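You operate a simulated robot arm through the tools that you are given. There is no shell and no other tool. Be economical: measure what you need, move in short steps, check, and stop when the job is done.

The job below is to be done with a simulated robot arm. You get a single attempt, and the scene is never put back.

## Task
Put the black axle from the top of the test bench on top of the controller there and the gold axle on top of the fibre shim there.

It is judged by the outcome, as a careful person would: the job done as asked, and still so three seconds after it is handed in. It fails if anything else is knocked over, pushed out of place, dropped, spilled or broken.

## Robot
A 7-joint arm with a two-finger parallel gripper, fixed in place. Base frame: the origin is at the foot of the arm, x ahead of it, y to its left, z up; the work surface is at about z = 0. Lengths are in m, angles in degrees, forces in N, time in s.
With the tool pointing down near the work surface it reaches from about 0.22 to 0.58 m from the base axis. Its first joint turns from -66.0 to 66.0 degrees. Payload 2.5 kg.
Tool frame: the origin (TCP) lies between the finger pads and is the grasp point; the fingertips stand 0.023 m ahead of it; z points along the fingers, y is the line along which they close. The gripper opens to 0.094 m. The fingers are 0.038 m wide and 0.01 m thick; the gripper's body (0.054 by 0.096 m) begins 0.039 m behind the TCP.
Orientation is that of the tool frame in the base frame, as a unit quaternion [w, x, y, z]. With the fingers straight down and closing along the base's y, the tool's x points along the base's -x, its y along +y and its z along -z.

## Interface
- The arm moves only by the tool nudge_tool. Its argument "steps" is one flat list of numbers, 7 for each row, row after row: the shift along the tool's x, y, z in units of 200 mm (1.0 is 200 mm), then the turn, a rotation vector about the tool's x, y, z in units of 90 degrees (1.0 is 90 degrees), then the gripper command, from -1 (fully open) to 1 (shut), values between in proportion. In form: [x, y, z, wx, wy, wz, fingers, x, y, z, wx, wy, wz, fingers, ...]. A call has 1 to 20 rows; each row is the pose to reach, as a shift and turn from the pose commanded when the call began, along the tool's axes at that moment. A call with a number of a shift or a turn outside -1 to 1 is refused whole. A row lasts 0.2 s, in which the tool goes at most 0.05 m and 8.6 degrees; a call with a longer step from one row to the next is refused whole, and so is a gripper value outside its range. Where a pose cannot be reached the arm comes as near as it can. A force on the tool above 40 N (or 10 N above the force at the start of the call, whichever is more), or a blocked arm, ends the call early, and 0.2 s more pass. The fingers move at their own pace (about 0.108 m/s each) and stop on an object; they squeeze with about 45 N. The grip force told is the motor's: it shows also when the fingers shut on nothing. Time passes only in rows, and 0.2 s behind the last, so rows that repeat a pose let the fingers close. The reply holds the time, the measured pose of the TCP, the force on the tool along the base axes, the opening and the grip force, in the units named above and with some noise.
- Cameras (640 x 400 px; columns grow to the right, rows downward): "scene" is fixed at [0.134, -0.4219, 0.5272]; the picture's right is [0.62, -0.79, 0.00], its down [-0.57, -0.45, -0.69] and it looks along [0.54, 0.42, -0.73] (base axes); focal length 236 px, centre (320, 200). "wrist" rides on the gripper at [0.086, 0.016, -0.074] in the tool frame; the picture's right is [-0.18, 0.98, 0.00], its down [-0.58, -0.11, -0.81] and it looks along [-0.79, -0.15, 0.59] (tool axes); focal length 243 px, centre (320, 200). There is no depth. A picture from a camera that has moved, and an enlarged one, comes with that camera's place and axes in the base frame and with its lens. The place of the scene camera against the robot may be out by one fixed shift of up to 0.018 m in any direction.
- capture(camera): a new picture of that camera. No time passes.
- inspect(camera, box): a new picture of the part [left, top, right, bottom] of that camera's present view, enlarged. No time passes.
- job_done(): hands the job in; it is judged then, once.

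Work in short steps. Places have to be worked out from the pictures, the camera data and where the tool is seen: move nearer, look again, correct. Check each grasp and each placing, and mend what went wrong. You have 90 turns and 36 pictures in all, those below and enlarged ones among them. Open the gripper and draw the arm clear of the work before you hand the job in, unless the task says otherwise; then end with one line.

The tools are called by a JSON object that holds its "api" and its "payload". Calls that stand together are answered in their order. nudge_tool: Moves the arm, as the interface text tells. Its arguments: {"type":"object","properties":{"steps":{"type":"array","items":{"type":"number"}}},"required":["steps"]} The other tools are called the same way: capture (camera) takes a picture; inspect (camera, box) takes an enlarged picture of a part of a camera's view; job_done () hands the job in.

At the start:

```text
clock: 0.0
eef_pos: [0.3643, -0.2526, 0.3359]
tcp_rot: [0.0, 0.0, 1.0, 0.0]
wrist_force: [1.2, 0.6, 0.6]
gripper_width: 0.0941
finger_force: 0.0
```

scene: 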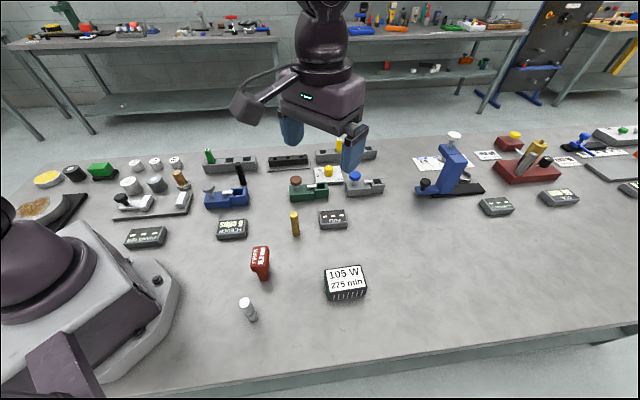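
wrist: 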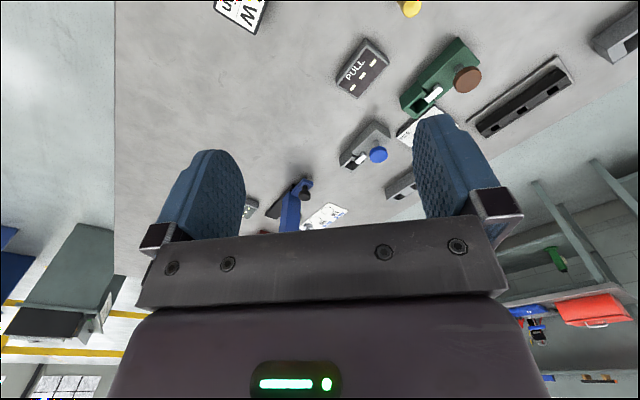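

The bench is crowded, so I'll enlarge the scene picture to identify the axles, the controller and the fibre shim.

{"api": "inspect", "payload": {"camera": "scene", "box": [20, 130, 220, 255]}}

{"api": "inspect", "payload": {"camera": "scene", "box": [190, 130, 390, 255]}}

{"api": "inspect", "payload": {"camera": "scene", "box": [400, 110, 640, 260]}}

{"api": "inspect", "payload": {"camera": "scene", "box": [200, 200, 400, 325]}}

```text
3.20 times, centred on (120, 192) of scene
camera zoom: at [0.134, -0.4219, 0.5272], right [0.62, -0.79, 0.0], down [-0.57, -0.45, -0.69], along [0.54, 0.42, -0.73], focal length 755 px, centre (960, 224)
```

zoom: 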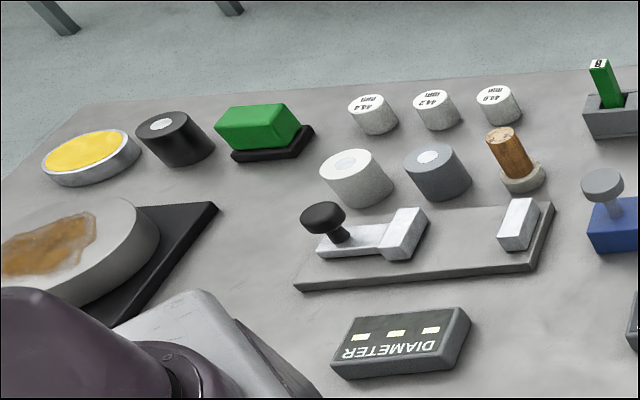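

```text
3.20 times, centred on (290, 192) of scene
camera zoom: at [0.134, -0.4219, 0.5272], right [0.62, -0.79, 0.0], down [-0.57, -0.45, -0.69], along [0.54, 0.42, -0.73], focal length 755 px, centre (416, 224)
```

zoom: 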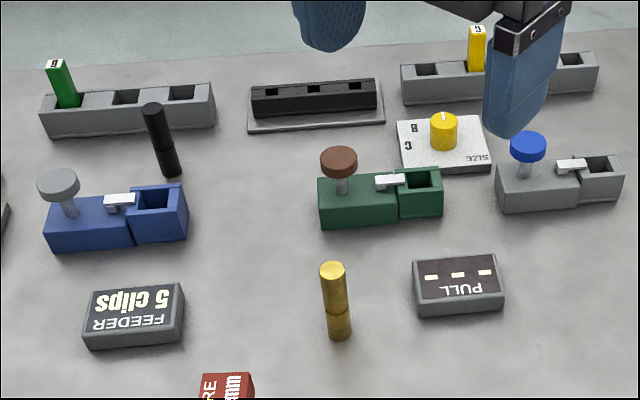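

```text
2.67 times, centred on (520, 185) of scene
camera zoom: at [0.134, -0.4219, 0.5272], right [0.62, -0.79, 0.0], down [-0.57, -0.45, -0.69], along [0.54, 0.42, -0.73], focal length 629 px, centre (-213, 240)
```

zoom: 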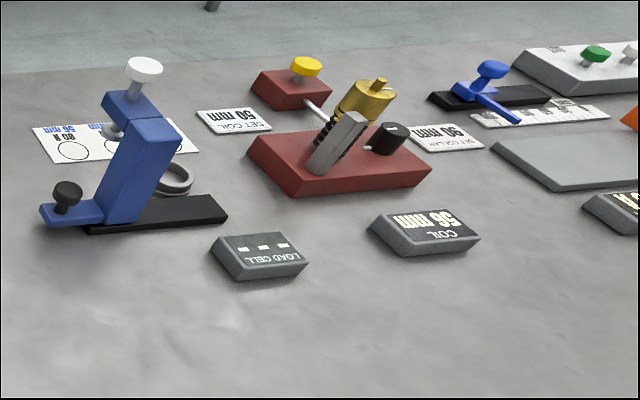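

```text
3.20 times, centred on (300, 262) of scene
camera zoom: at [0.134, -0.4219, 0.5272], right [0.62, -0.79, 0.0], down [-0.57, -0.45, -0.69], along [0.54, 0.42, -0.73], focal length 755 px, centre (384, 0)
```

zoom: 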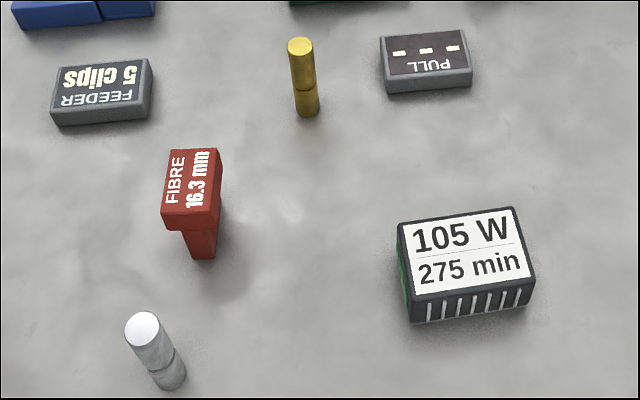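

The red "FIBRE 16.3 mm" part is the shim and the finned "105 W" box looks like the controller. I put gold at about (0.385, -0.145), black at (0.427, 0.124), the shim at (0.25, -0.17) and the controller at (0.344, -0.327). I'm moving above the gold axle for a wrist look.

{"api": "nudge_tool", "payload": {"steps": [-0.02, 0.11, 0.12, 0, 0, 0, -0.5, -0.04, 0.22, 0.24, 0, 0, 0, -0.5, -0.06, 0.33, 0.36, 0, 0, 0, -0.5, -0.08, 0.44, 0.48, 0, 0, 0, -0.5, -0.105, 0.54, 0.6, 0, 0, 0, -0.5, -0.105, 0.54, 0.6, 0, 0, 0, -0.5]}}

{"api": "capture", "payload": {"camera": "wrist"}}

{"api": "capture", "payload": {"camera": "scene"}}

```text
clock: 1.4
eef_pos: [0.3853, -0.1456, 0.2167]
tcp_rot: [0.0, 0.0, 1.0, 0.0]
wrist_force: [0.4, -0.5, -0.5]
gripper_width: 0.0707
finger_force: 0.0
```

```text
29 pictures are left
camera wrist: at [0.2982, -0.1286, 0.2906], right [0.18, 0.98, 0.0], down [0.58, -0.11, 0.81], along [0.79, -0.15, -0.59], focal length 243 px, centre (320, 200)
```

wrist: 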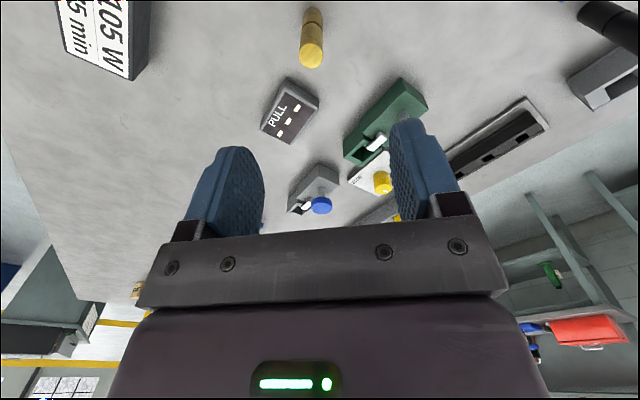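

```text
28 pictures are left
```

scene: 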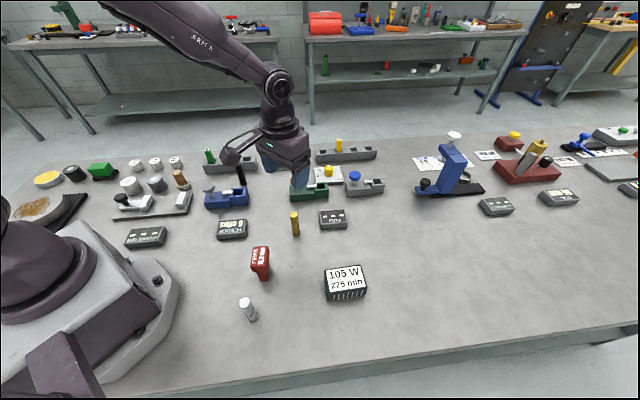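

Gold sits almost directly under the tool, at about (0.378, -0.151). I'll zoom in for its height and diameter.

{"api": "inspect", "payload": {"camera": "wrist", "box": [260, 0, 360, 80]}}

```text
5.00 times, centred on (310, 40) of wrist
camera zoom: at [0.2982, -0.1286, 0.2906], right [0.18, 0.98, 0.0], down [0.58, -0.11, 0.81], along [0.79, -0.15, -0.59], focal length 1213 px, centre (370, 1000)
```

zoom: 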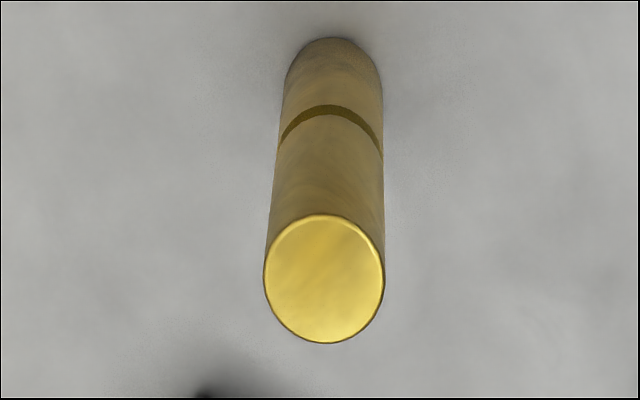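

Gold is at about (0.3845, -0.1525), 0.080 high and 0.0195 across. I'm lowering to z = 0.05 and closing.

{"api": "nudge_tool", "payload": {"steps": [0.004, -0.035, 0.15, 0, 0, 0, -0.5, 0.004, -0.035, 0.35, 0, 0, 0, -0.5, 0.004, -0.035, 0.55, 0, 0, 0, -0.5, 0.004, -0.035, 0.7, 0, 0, 0, -0.5, 0.004, -0.035, 0.833, 0, 0, 0, -0.5, 0.004, -0.035, 0.833, 0, 0, 0, -0.5]}}

{"api": "capture", "payload": {"camera": "wrist"}}

```text
clock: 2.8
eef_pos: [0.3862, -0.1499, 0.0503]
tcp_rot: [0.0, 0.0, 1.0, 0.0]
wrist_force: [0.4, -0.5, 0.1]
gripper_width: 0.0705
finger_force: 0.1
```

```text
26 pictures are left
camera wrist: at [0.2997, -0.1343, 0.1239], right [0.18, 0.98, 0.0], down [0.58, -0.11, 0.81], along [0.79, -0.15, -0.59], focal length 243 px, centre (320, 200)
```

wrist: 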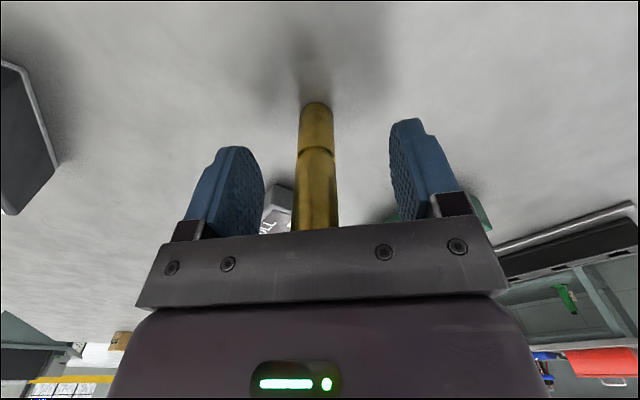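

The axle stands between the pads and is well centred. I'm closing.

{"api": "nudge_tool", "payload": {"steps": [0, 0, 0, 0, 0, 0, 0.2, 0, 0, 0, 0, 0, 0, 0.6, 0, 0, 0, 0, 0, 0, 1, 0, 0, 0, 0, 0, 0, 1, 0, 0, 0, 0, 0, 0, 1]}}

```text
clock: 4.0
eef_pos: [0.3865, -0.1514, 0.0503]
tcp_rot: [0.001, 0.0, 1.0, 0.0]
wrist_force: [0.2, -0.4, 0.2]
gripper_width: 0.0188
finger_force: 45.3
```

Gripped at 18.8 mm. I'm lifting and moving to above the shim to view it.

{"api": "nudge_tool", "payload": {"steps": [0, 0, -0.2, 0, 0, 0, 1, 0, 0, -0.4, 0, 0, 0, 1, 0, 0, -0.6, 0, 0, 0, 1, 0, 0, -0.8, 0, 0, 0, 1, 0, 0, -1, 0, 0, 0, 1, 0.16, -0.03, -1, 0, 0, 0, 1, 0.32, -0.06, -1, 0, 0, 0, 1, 0.48, -0.09, -1, 0, 0, 0, 1, 0.6475, -0.112, -1, 0, 0, 0, 1, 0.6475, -0.112, -1, 0, 0, 0, 1]}}

{"api": "capture", "payload": {"camera": "wrist"}}

{"api": "capture", "payload": {"camera": "scene"}}

```text
clock: 6.2
eef_pos: [0.2546, -0.1721, 0.2485]
tcp_rot: [0.0, 0.0, 1.0, 0.0]
wrist_force: [0.0, 0.1, -1.6]
gripper_width: 0.0191
finger_force: 45.4
```

```text
25 pictures are left
camera wrist: at [0.1674, -0.1561, 0.322], right [0.18, 0.98, 0.0], down [0.58, -0.11, 0.81], along [0.79, -0.15, -0.59], focal length 243 px, centre (320, 200)
```

wrist: 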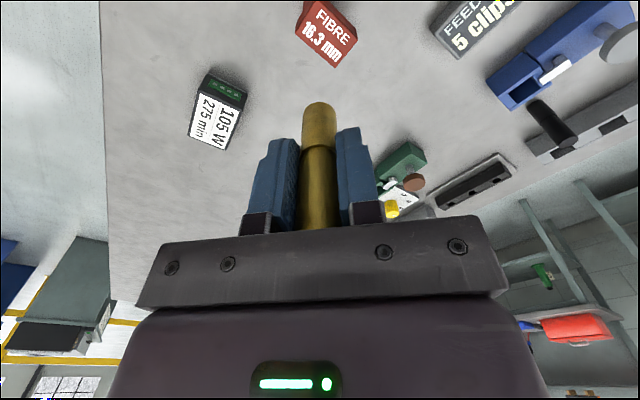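

```text
24 pictures are left
```

scene: 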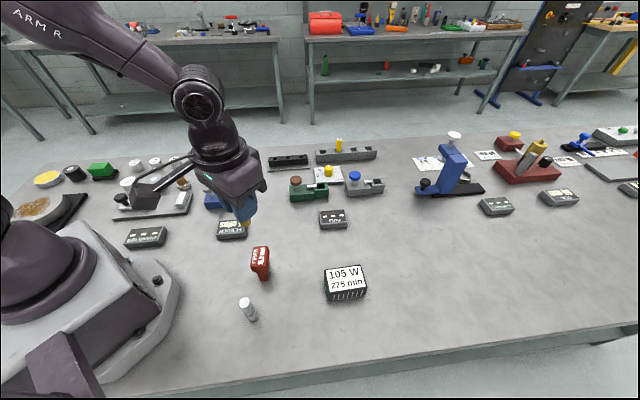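

The shim is in view below the axle. I'm zooming in on it and on the controller.

{"api": "inspect", "payload": {"camera": "wrist", "box": [270, 0, 390, 75]}}

{"api": "inspect", "payload": {"camera": "wrist", "box": [160, 60, 280, 160]}}

{"api": "inspect", "payload": {"camera": "scene", "box": [220, 230, 300, 290]}}

```text
5.33 times, centred on (330, 38) of wrist
camera zoom: at [0.1674, -0.1561, 0.322], right [0.18, 0.98, 0.0], down [0.58, -0.11, 0.81], along [0.79, -0.15, -0.59], focal length 1294 px, centre (267, 1067)
```

zoom: 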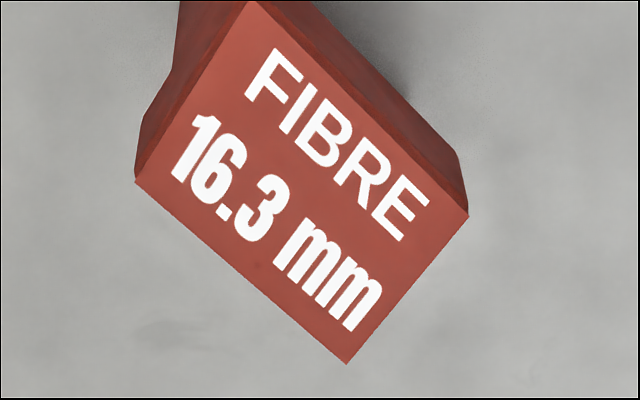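

```text
4.00 times, centred on (220, 110) of wrist
camera zoom: at [0.1674, -0.1561, 0.322], right [0.18, 0.98, 0.0], down [0.58, -0.11, 0.81], along [0.79, -0.15, -0.59], focal length 970 px, centre (720, 560)
```

zoom: 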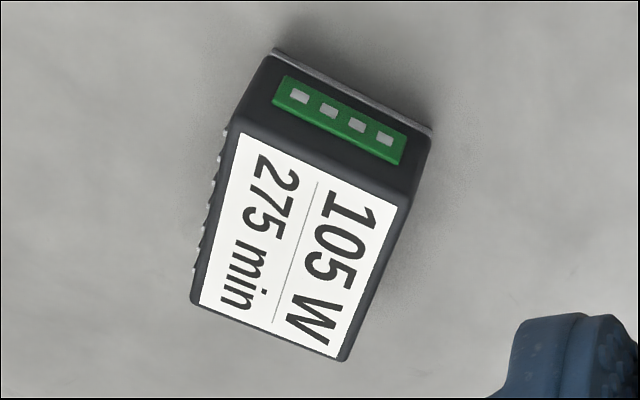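

```text
6.67 times, centred on (260, 260) of scene
camera zoom: at [0.1339, -0.4219, 0.5272], right [0.62, -0.79, 0.0], down [-0.57, -0.45, -0.69], along [0.54, 0.42, -0.73], focal length 1573 px, centre (720, -200)
```

zoom: 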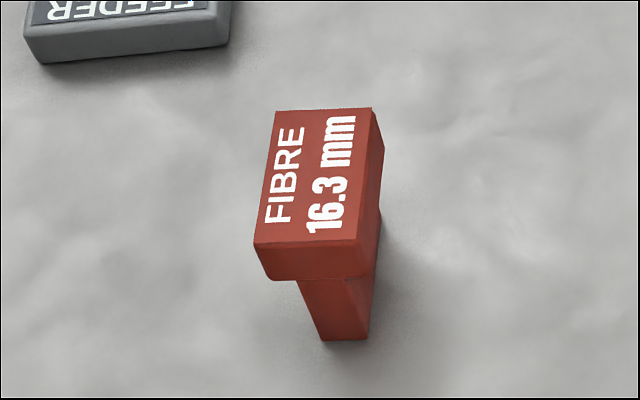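

The shim's flat head is about 48 x 32 mm, centred near (0.258, -0.168), with its top at about z = 0.07. I'm lowering to leave about 30 mm under the axle, then checking.

{"api": "nudge_tool", "payload": {"steps": [-0.0135, 0.035, 0.15, 0, 0, 0, 1, -0.0135, 0.035, 0.3, 0, 0, 0, 1, -0.0135, 0.035, 0.42, 0, 0, 0, 1, -0.0135, 0.035, 0.5, 0, 0, 0, 1, -0.0135, 0.035, 0.5, 0, 0, 0, 1]}}

{"api": "inspect", "payload": {"camera": "wrist", "box": [240, 20, 400, 145]}}

{"api": "inspect", "payload": {"camera": "scene", "box": [200, 190, 320, 290]}}

```text
clock: 7.4
eef_pos: [0.2585, -0.1658, 0.1487]
tcp_rot: [0.0, 0.0, 1.0, 0.0]
wrist_force: [-0.4, 0.8, -1.9]
gripper_width: 0.0192
finger_force: 45.1
```

```text
3.20 times, centred on (320, 82) of wrist
camera zoom: at [0.1711, -0.1492, 0.2224], right [0.18, 0.98, 0.0], down [0.58, -0.11, 0.81], along [0.79, -0.15, -0.59], focal length 776 px, centre (320, 576)
```

zoom: 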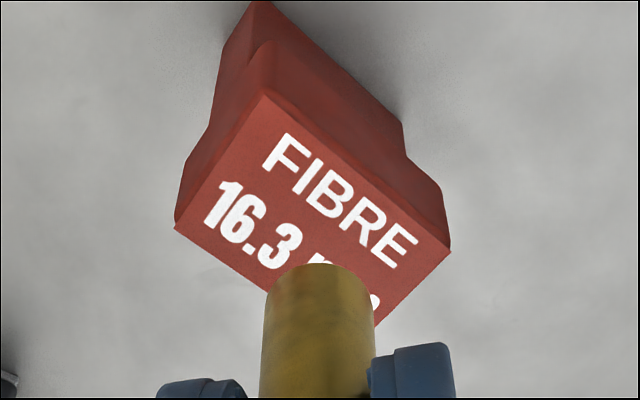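

```text
4.00 times, centred on (260, 240) of scene
camera zoom: at [0.134, -0.4219, 0.5272], right [0.62, -0.79, 0.0], down [-0.57, -0.45, -0.69], along [0.54, 0.42, -0.73], focal length 944 px, centre (560, 40)
```

zoom: 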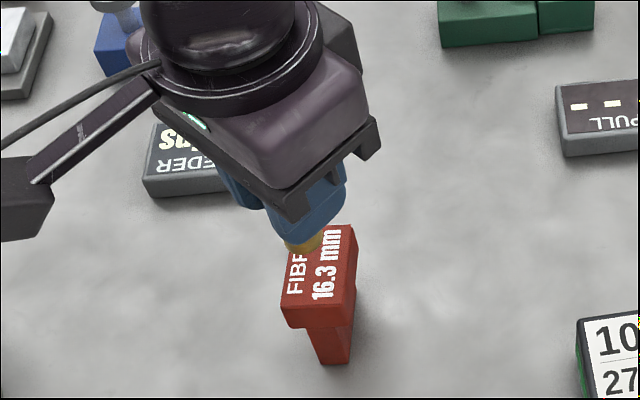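

Both views agree: the shim centre is at about (0.2585, -0.167), its top at about 0.068, and the axle is above it. I'm lowering to near contact.

{"api": "nudge_tool", "payload": {"steps": [-0.005, 0.003, 0.05, 0, 0, 0, 1, -0.005, 0.003, 0.1, 0, 0, 0, 1, -0.005, 0.003, 0.135, 0, 0, 0, 1, -0.005, 0.003, 0.135, 0, 0, 0, 1]}}

{"api": "inspect", "payload": {"camera": "wrist", "box": [240, 20, 400, 145]}}

```text
clock: 8.4
eef_pos: [0.2592, -0.1644, 0.1228]
tcp_rot: [0.0, -0.001, 1.0, -0.001]
wrist_force: [-1.9, 1.2, 3.1]
gripper_width: 0.0191
finger_force: 45.2
```

```text
3.20 times, centred on (320, 82) of wrist
camera zoom: at [0.1718, -0.1495, 0.1963], right [0.18, 0.98, 0.0], down [0.58, -0.11, 0.81], along [0.79, -0.15, -0.59], focal length 776 px, centre (320, 576)
```

zoom: 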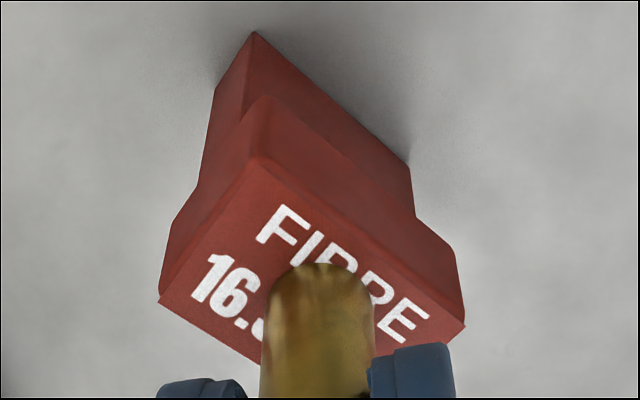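

The z force rose by about 5 N, so the axle has touched the shim's top at about z = 0.073, centred to within about 2 mm. I'll hold for one more reading.

{"api": "nudge_tool", "payload": {"steps": [0, 0, 0, 0, 0, 0, 1]}}

{"api": "inspect", "payload": {"camera": "scene", "box": [220, 210, 310, 290]}}

```text
clock: 8.8
eef_pos: [0.2598, -0.1653, 0.1229]
tcp_rot: [0.0, 0.001, 1.0, 0.001]
wrist_force: [-0.3, -0.2, 5.6]
gripper_width: 0.0191
finger_force: 44.2
```

```text
5.00 times, centred on (265, 250) of scene
camera zoom: at [0.1339, -0.4219, 0.5272], right [0.62, -0.79, 0.0], down [-0.57, -0.45, -0.69], along [0.54, 0.42, -0.73], focal length 1180 px, centre (595, -50)
```

zoom: 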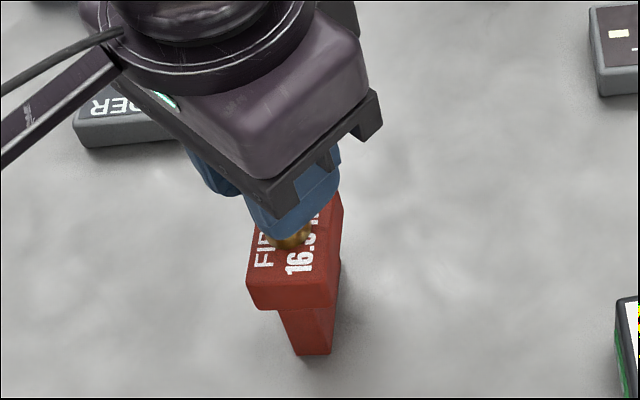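

Contact is steady at about 7 N and the shim is upright. I'm opening gradually.

{"api": "nudge_tool", "payload": {"steps": [0, 0, 0, 0, 0, 0, 0.58, 0, 0, 0, 0, 0, 0, 0.5, 0, 0, 0, 0, 0, 0, 0.4, 0, 0, 0, 0, 0, 0, 0.2, 0, 0, 0, 0, 0, 0, 0, 0, 0, 0, 0, 0, 0, -0.2, 0, 0, 0, 0, 0, 0, -0.2]}}

{"api": "capture", "payload": {"camera": "wrist"}}

```text
clock: 10.4
eef_pos: [0.2588, -0.1643, 0.123]
tcp_rot: [0.0, 0.0, 1.0, 0.001]
wrist_force: [-0.3, 0.4, -0.2]
gripper_width: 0.0566
finger_force: 0.0
```

```text
16 pictures are left
camera wrist: at [0.1717, -0.1494, 0.1963], right [0.18, 0.98, 0.0], down [0.58, -0.11, 0.81], along [0.79, -0.15, -0.59], focal length 243 px, centre (320, 200)
```

wrist: 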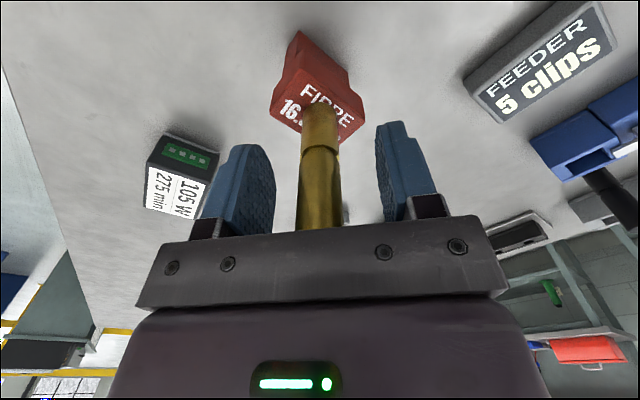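

The gold axle stands free on the shim. I'm raising straight up and heading toward the black axle.

{"api": "nudge_tool", "payload": {"steps": [0, 0, -0.12, 0, 0, 0, -0.2, 0, 0, -0.3, 0, 0, 0, -0.2, 0, 0, -0.5, 0, 0, 0, -0.2, 0, 0, -0.7, 0, 0, 0, -0.2, -0.1, 0.2, -0.7, 0, 0, 0, -0.2, -0.2, 0.4, -0.7, 0, 0, 0, -0.2, -0.3, 0.6, -0.7, 0, 0, 0, -0.2, -0.4, 0.8, -0.7, 0, 0, 0, -0.2, -0.5, 1, -0.7, 0, 0, 0, -0.2]}}

{"api": "nudge_tool", "payload": {"steps": [-0.1, 0.2, 0.05, 0, 0, 0, -0.5, -0.22, 0.4, 0.05, 0, 0, 0, -0.5, -0.22, 0.4, 0.05, 0, 0, 0, -0.5]}}

{"api": "capture", "payload": {"camera": "wrist"}}

{"api": "capture", "payload": {"camera": "scene"}}

```text
clock: 12.4
eef_pos: [0.361, 0.0366, 0.2605]
tcp_rot: [0.0, 0.001, 1.0, 0.0]
wrist_force: [0.5, 0.0, -0.1]
gripper_width: 0.0563
finger_force: 0.1
```

```text
clock: 13.2
eef_pos: [0.4006, 0.1176, 0.2481]
tcp_rot: [0.0, 0.0, 1.0, 0.0]
wrist_force: [0.1, -0.6, 0.4]
gripper_width: 0.0704
finger_force: 0.0
```

```text
15 pictures are left
camera wrist: at [0.3142, 0.133, 0.322], right [0.18, 0.98, 0.0], down [0.58, -0.11, 0.81], along [0.79, -0.15, -0.59], focal length 243 px, centre (320, 200)
```

wrist: 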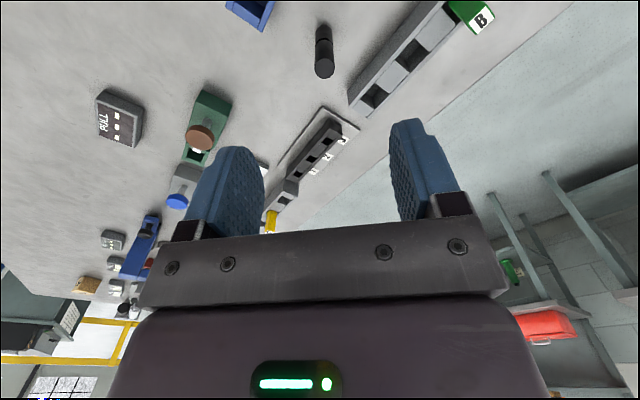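

```text
14 pictures are left
```

scene: 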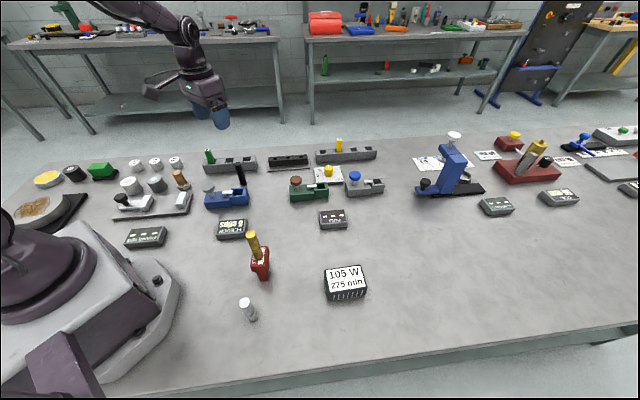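

Gold is standing steadily on the shim. I'm zooming in on the black axle and its neighbours.

{"api": "inspect", "payload": {"camera": "wrist", "box": [220, 0, 420, 125]}}

```text
3.20 times, centred on (320, 62) of wrist
camera zoom: at [0.3142, 0.133, 0.322], right [0.18, 0.98, 0.0], down [0.58, -0.11, 0.81], along [0.79, -0.15, -0.59], focal length 776 px, centre (320, 640)
```

zoom: 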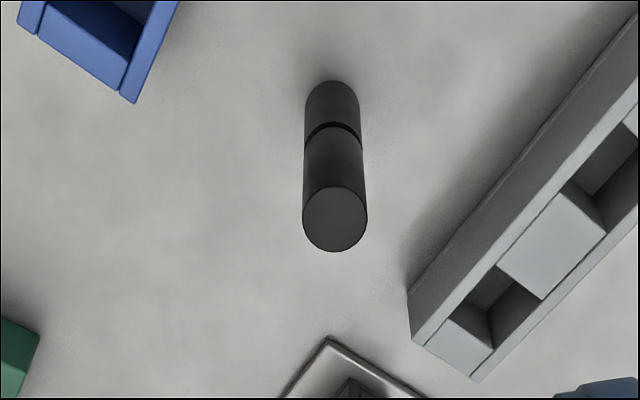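

Black is at about (0.426, 0.1165) and the fingers clear the blue block and the rail. I'll hold briefly to see whether the measured pose settles to the commanded one.

{"api": "nudge_tool", "payload": {"steps": [-0.11, 0, 0, 0, 0, 0, -0.2, -0.11, 0, 0, 0, 0, 0, -0.2]}}

{"api": "nudge_tool", "payload": {"steps": [0, 0, 0, 0, 0, 0, -0.2]}}

{"api": "inspect", "payload": {"camera": "wrist", "box": [220, 0, 420, 125]}}

```text
clock: 13.8
eef_pos: [0.4251, 0.1149, 0.25]
tcp_rot: [0.0, 0.0, 1.0, 0.0]
wrist_force: [-0.1, -0.4, -0.7]
gripper_width: 0.0562
finger_force: 0.1
```

```text
clock: 14.2
eef_pos: [0.4245, 0.1168, 0.2502]
tcp_rot: [0.0, 0.0, 1.0, 0.0]
wrist_force: [0.3, 0.1, 0.0]
gripper_width: 0.0565
finger_force: 0.2
```

```text
3.20 times, centred on (320, 62) of wrist
camera zoom: at [0.337, 0.132, 0.3231], right [0.18, 0.98, 0.0], down [0.58, -0.11, 0.81], along [0.79, -0.15, -0.59], focal length 776 px, centre (320, 640)
```

zoom: 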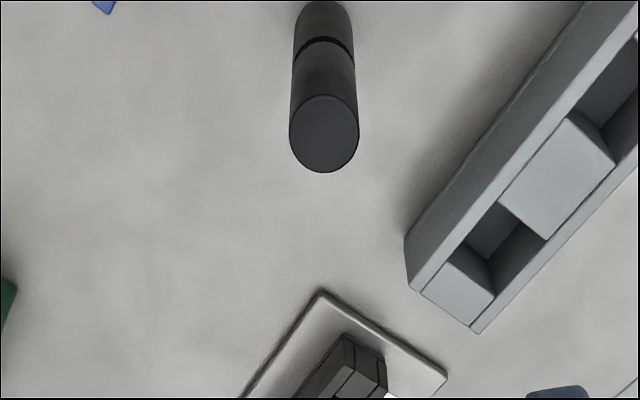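

Settled at (0.4248, 0.1158, 0.250), and the axle measures (0.4265, 0.1164). I'm descending to z = 0.05.

{"api": "nudge_tool", "payload": {"steps": [-0.007, 0.002, 0.2, 0, 0, 0, -0.2, -0.007, 0.002, 0.4, 0, 0, 0, -0.2, -0.007, 0.002, 0.6, 0, 0, 0, -0.2, -0.007, 0.002, 0.75, 0, 0, 0, -0.2, -0.007, 0.002, 0.88, 0, 0, 0, -0.2, -0.007, 0.002, 1, 0, 0, 0, -0.2, -0.007, 0.002, 1, 0, 0, 0, -0.2]}}

{"api": "capture", "payload": {"camera": "wrist"}}

```text
clock: 15.8
eef_pos: [0.4266, 0.1172, 0.053]
tcp_rot: [0.0, 0.0, 1.0, 0.0]
wrist_force: [0.1, 0.1, 0.4]
gripper_width: 0.0565
finger_force: 0.1
```

```text
11 pictures are left
camera wrist: at [0.3382, 0.1335, 0.1265], right [0.18, 0.98, 0.0], down [0.58, -0.11, 0.81], along [0.79, -0.15, -0.59], focal length 243 px, centre (320, 200)
```

wrist: 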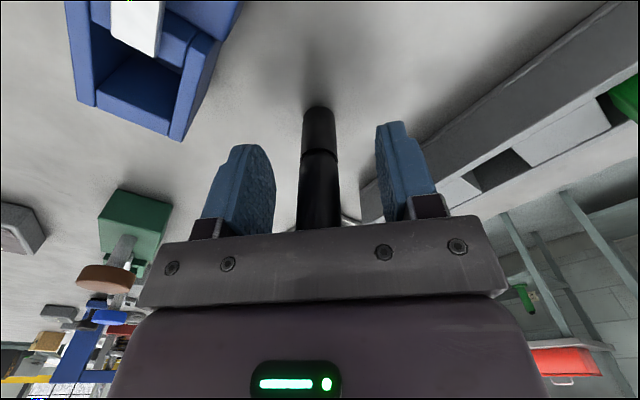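

The black axle is centred between the pads at TCP z = 0.053. I'm closing, then lifting.

{"api": "nudge_tool", "payload": {"steps": [0, 0, 0, 0, 0, 0, 0.2, 0, 0, 0, 0, 0, 0, 0.6, 0, 0, 0, 0, 0, 0, 1, 0, 0, 0, 0, 0, 0, 1, 0, 0, 0, 0, 0, 0, 1, 0, 0, -0.2, 0, 0, 0, 1, 0, 0, -0.4, 0, 0, 0, 1, 0, 0, -0.6, 0, 0, 0, 1, 0, 0, -0.8, 0, 0, 0, 1, 0, 0, -0.96, 0, 0, 0, 1]}}

```text
clock: 18.0
eef_pos: [0.4275, 0.1148, 0.2426]
tcp_rot: [0.0, 0.0, 1.0, -0.001]
wrist_force: [-0.6, -0.2, -2.4]
gripper_width: 0.019
finger_force: 44.9
```

Gripped at 19 mm. I'm carrying it over high toward the controller at about (0.337, -0.332).

{"api": "nudge_tool", "payload": {"steps": [0.04, -0.2, -0.02, 0, 0, 0, 1, 0.08, -0.4, -0.03, 0, 0, 0, 1, 0.12, -0.6, -0.03, 0, 0, 0, 1, 0.16, -0.8, -0.03, 0, 0, 0, 1, 0.2, -1, -0.03, 0, 0, 0, 1]}}

{"api": "nudge_tool", "payload": {"steps": [0.04, -0.2, 0, 0, 0, 0, 1, 0.08, -0.4, 0, 0, 0, 0, 1, 0.12, -0.6, 0, 0, 0, 0, 1, 0.16, -0.8, 0, 0, 0, 0, 1, 0.2, -1, 0, 0, 0, 0, 1]}}

{"api": "nudge_tool", "payload": {"steps": [0.05, -0.2, 0, 0, 0, 0, 1, 0.05, -0.22, 0, 0, 0, 0, 1, 0.05, -0.22, 0, 0, 0, 0, 1, 0.05, -0.22, 0, 0, 0, 0, 1]}}

{"api": "capture", "payload": {"camera": "wrist"}}

```text
clock: 19.2
eef_pos: [0.3879, -0.0848, 0.2479]
tcp_rot: [0.0, 0.0, 1.0, 0.0]
wrist_force: [0.6, 0.3, -2.6]
gripper_width: 0.0194
finger_force: 45.1
```

```text
clock: 20.4
eef_pos: [0.347, -0.2827, 0.2486]
tcp_rot: [0.0, 0.0, 1.0, 0.0]
wrist_force: [0.3, 0.0, -2.4]
gripper_width: 0.0193
finger_force: 45.0
```

```text
clock: 21.4
eef_pos: [0.3401, -0.3264, 0.2501]
tcp_rot: [0.0, 0.0, 1.0, 0.0]
wrist_force: [-0.2, -0.2, -1.9]
gripper_width: 0.0193
finger_force: 44.7
```

```text
10 pictures are left
camera wrist: at [0.2521, -0.3104, 0.3238], right [0.18, 0.98, 0.0], down [0.58, -0.11, 0.81], along [0.79, -0.15, -0.59], focal length 243 px, centre (320, 200)
```

wrist: 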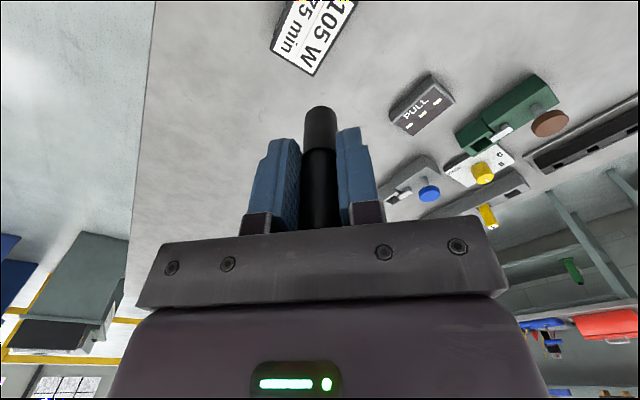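

The controller's far end runs out of the picture, so I'm backing off 3 cm and up 2 cm to see it whole.

{"api": "nudge_tool", "payload": {"steps": [0.1, 0, -0.1, 0, 0, 0, 1, 0.2, 0, -0.1, 0, 0, 0, 1, 0.2, 0, -0.1, 0, 0, 0, 1, 0.2, 0, -0.1, 0, 0, 0, 1]}}

{"api": "inspect", "payload": {"camera": "wrist", "box": [240, 0, 400, 120]}}

{"api": "inspect", "payload": {"camera": "scene", "box": [310, 250, 390, 310]}}

```text
clock: 22.4
eef_pos: [0.2985, -0.327, 0.2688]
tcp_rot: [0.0, 0.0, 1.0, 0.0]
wrist_force: [0.0, -0.6, -1.6]
gripper_width: 0.0191
finger_force: 45.3
```

```text
3.33 times, centred on (320, 60) of wrist
camera zoom: at [0.212, -0.3116, 0.3432], right [0.18, 0.98, 0.0], down [0.58, -0.11, 0.81], along [0.79, -0.15, -0.59], focal length 809 px, centre (320, 667)
```

zoom: 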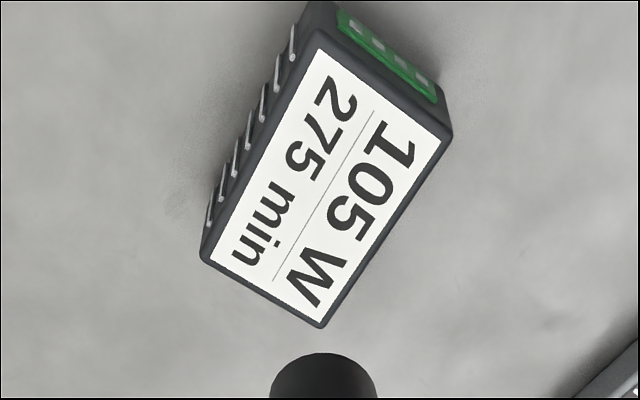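

```text
6.67 times, centred on (350, 280) of scene
camera zoom: at [0.134, -0.4219, 0.5272], right [0.62, -0.79, 0.0], down [-0.57, -0.45, -0.69], along [0.54, 0.42, -0.73], focal length 1573 px, centre (120, -333)
```

zoom: 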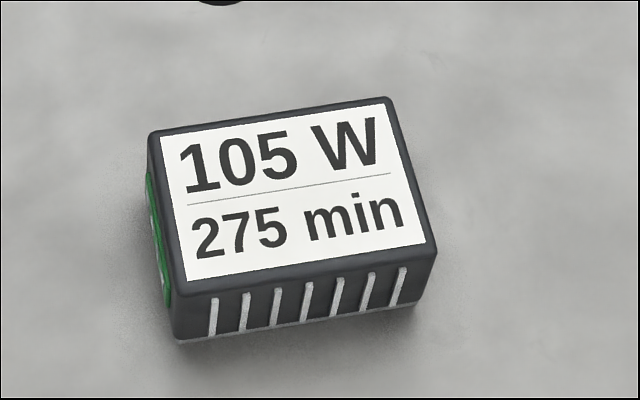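

The two views agree: the controller's top centre is at about (0.342, -0.3365), height about 0.04. I'm moving above it with about 25 mm of clearance.

{"api": "nudge_tool", "payload": {"steps": [-0.1, -0.02, 0.1, 0, 0, 0, 1, -0.2175, -0.0475, 0.2, 0, 0, 0, 1, -0.2175, -0.0475, 0.4, 0, 0, 0, 1, -0.2175, -0.0475, 0.6, 0, 0, 0, 1, -0.2175, -0.0475, 0.75, 0, 0, 0, 1, -0.2175, -0.0475, 0.75, 0, 0, 0, 1]}}

{"api": "inspect", "payload": {"camera": "wrist", "box": [240, 0, 400, 145]}}

```text
clock: 23.8
eef_pos: [0.3393, -0.338, 0.1225]
tcp_rot: [-0.001, 0.001, 1.0, 0.0]
wrist_force: [-0.4, -0.2, -2.2]
gripper_width: 0.0193
finger_force: 44.9
```

```text
2.76 times, centred on (320, 72) of wrist
camera zoom: at [0.2527, -0.3226, 0.1953], right [0.18, 0.98, 0.0], down [0.58, -0.11, 0.81], along [0.79, -0.15, -0.59], focal length 669 px, centre (320, 552)
```

zoom: 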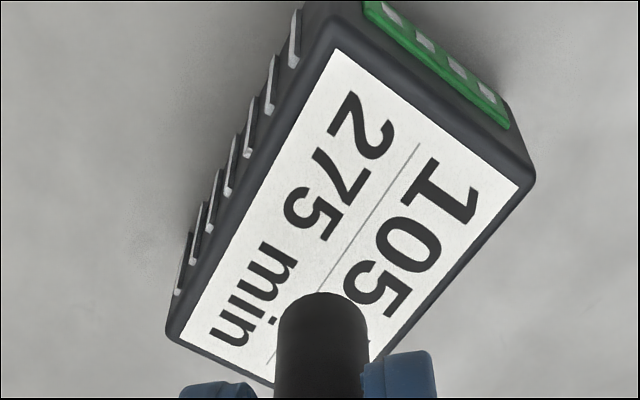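

The axle is about 2 mm from the controller's centre. I'm lowering 24 mm with a small correction.

{"api": "nudge_tool", "payload": {"steps": [-0.008, 0.006, 0.05, 0, 0, 0, 1, -0.008, 0.006, 0.09, 0, 0, 0, 1, -0.008, 0.006, 0.12, 0, 0, 0, 1, -0.008, 0.006, 0.12, 0, 0, 0, 1]}}

{"api": "inspect", "payload": {"camera": "scene", "box": [300, 220, 400, 310]}}

```text
clock: 24.8
eef_pos: [0.3426, -0.3372, 0.0962]
tcp_rot: [0.0, 0.0, 1.0, 0.0]
wrist_force: [-4.8, 6.7, 25.6]
gripper_width: 0.0193
finger_force: 45.2
```

```text
4.44 times, centred on (350, 265) of scene
camera zoom: at [0.1339, -0.4218, 0.5273], right [0.62, -0.79, 0.0], down [-0.57, -0.45, -0.69], along [0.54, 0.42, -0.73], focal length 1048 px, centre (187, -89)
```

zoom: 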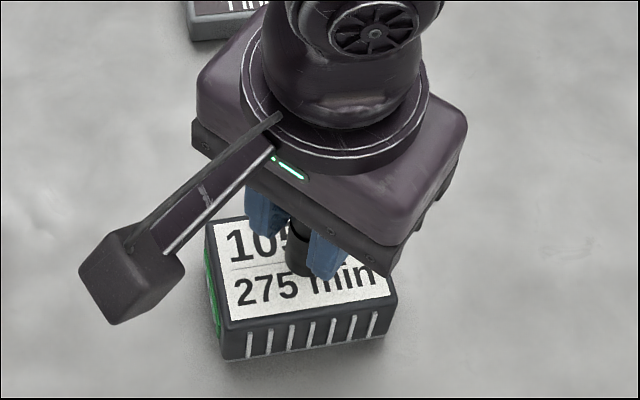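

Contact came earlier than expected, at about 27 N. I'll back off about 1 mm to relieve it before releasing.

{"api": "nudge_tool", "payload": {"steps": [0, 0, -0.005, 0, 0, 0, 1, 0, 0, -0.005, 0, 0, 0, 1]}}

```text
clock: 25.4
eef_pos: [0.3427, -0.3379, 0.097]
tcp_rot: [0.0, 0.0, 1.0, -0.001]
wrist_force: [-5.8, 2.2, 23.5]
gripper_width: 0.0192
finger_force: 44.9
```

Still 23 N, so I'm raising a little more.

{"api": "nudge_tool", "payload": {"steps": [0, 0, -0.008, 0, 0, 0, 1, 0, 0, -0.008, 0, 0, 0, 1]}}

```text
clock: 26.0
eef_pos: [0.3408, -0.337, 0.0965]
tcp_rot: [0.0, 0.0, 1.0, 0.001]
wrist_force: [1.2, -1.2, 3.4]
gripper_width: 0.0189
finger_force: 45.0
```

The contact force is down to about 5 N. I'm opening gradually.

{"api": "nudge_tool", "payload": {"steps": [0, 0, 0, 0, 0, 0, 0.58, 0, 0, 0, 0, 0, 0, 0.5, 0, 0, 0, 0, 0, 0, 0.4, 0, 0, 0, 0, 0, 0, 0.2, 0, 0, 0, 0, 0, 0, 0, 0, 0, 0, 0, 0, 0, -0.2, 0, 0, 0, 0, 0, 0, -0.2]}}

{"api": "capture", "payload": {"camera": "wrist"}}

```text
clock: 27.6
eef_pos: [0.3415, -0.3371, 0.0975]
tcp_rot: [-0.002, 0.0, 1.0, 0.0]
wrist_force: [-1.0, -0.7, -0.3]
gripper_width: 0.0562
finger_force: 0.1
```

```text
5 pictures are left
camera wrist: at [0.2545, -0.321, 0.1721], right [0.18, 0.98, 0.0], down [0.58, -0.11, 0.81], along [0.79, -0.15, -0.59], focal length 243 px, centre (320, 200)
```

wrist: 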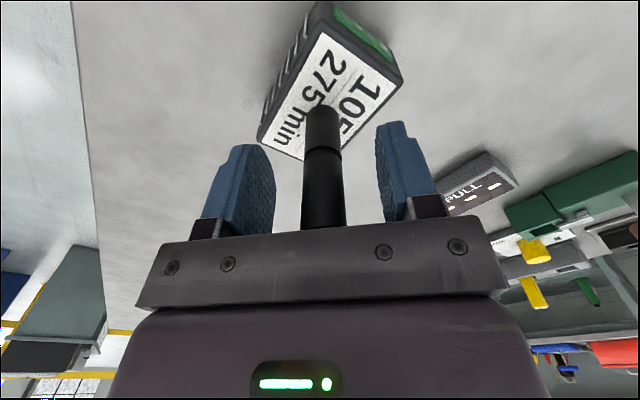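

The black axle stands free on the controller. I'm rising straight up and drawing clear.

{"api": "nudge_tool", "payload": {"steps": [0, 0, -0.1, 0, 0, 0, -0.2, 0, 0, -0.25, 0, 0, 0, -0.2, 0, 0, -0.45, 0, 0, 0, -0.2, 0, 0, -0.65, 0, 0, 0, -0.2, 0, 0, -0.85, 0, 0, 0, -0.3, -0.1, 0.15, -1, 0, 0, 0, -0.5, -0.2, 0.3, -1, 0, 0, 0, -0.8, -0.3, 0.45, -1, 0, 0, 0, -1, -0.3, 0.6, -1, 0, 0, 0, -1, -0.3, 0.6, -1, 0, 0, 0, -1]}}

{"api": "capture", "payload": {"camera": "scene"}}

{"api": "inspect", "payload": {"camera": "scene", "box": [220, 200, 400, 315]}}

```text
clock: 29.8
eef_pos: [0.4019, -0.2175, 0.298]
tcp_rot: [0.001, 0.0, 1.0, 0.0]
wrist_force: [-0.4, 0.6, -0.3]
gripper_width: 0.094
finger_force: 0.0
```

```text
4 pictures are left
```

scene: 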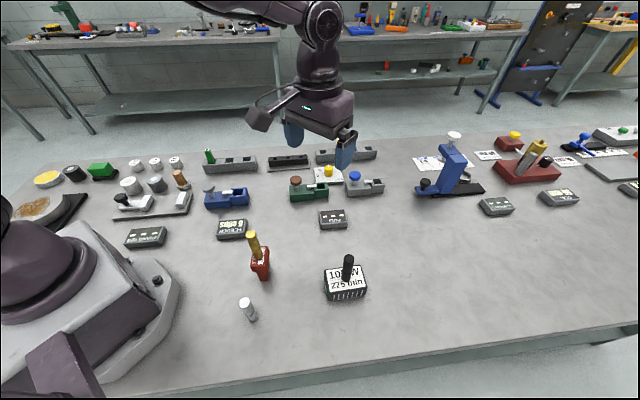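

```text
3.48 times, centred on (310, 258) of scene
camera zoom: at [0.134, -0.4219, 0.5272], right [0.62, -0.79, 0.0], down [-0.57, -0.45, -0.69], along [0.54, 0.42, -0.73], focal length 821 px, centre (355, 0)
```

zoom: 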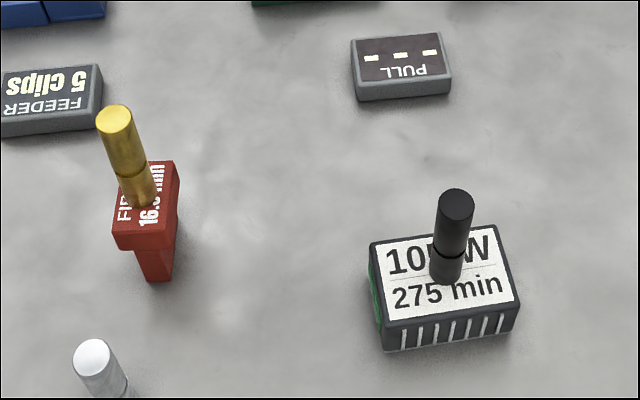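

Both axles stand upright on their targets, nothing else has moved, and the arm is clear with the gripper open. I'm handing the job in.

{"api": "job_done", "payload": {}}

```text
The job is handed in.
```

The black axle is standing on the controller and the gold axle on the fibre shim; the last picture showed nothing else disturbed, and the job is handed in.
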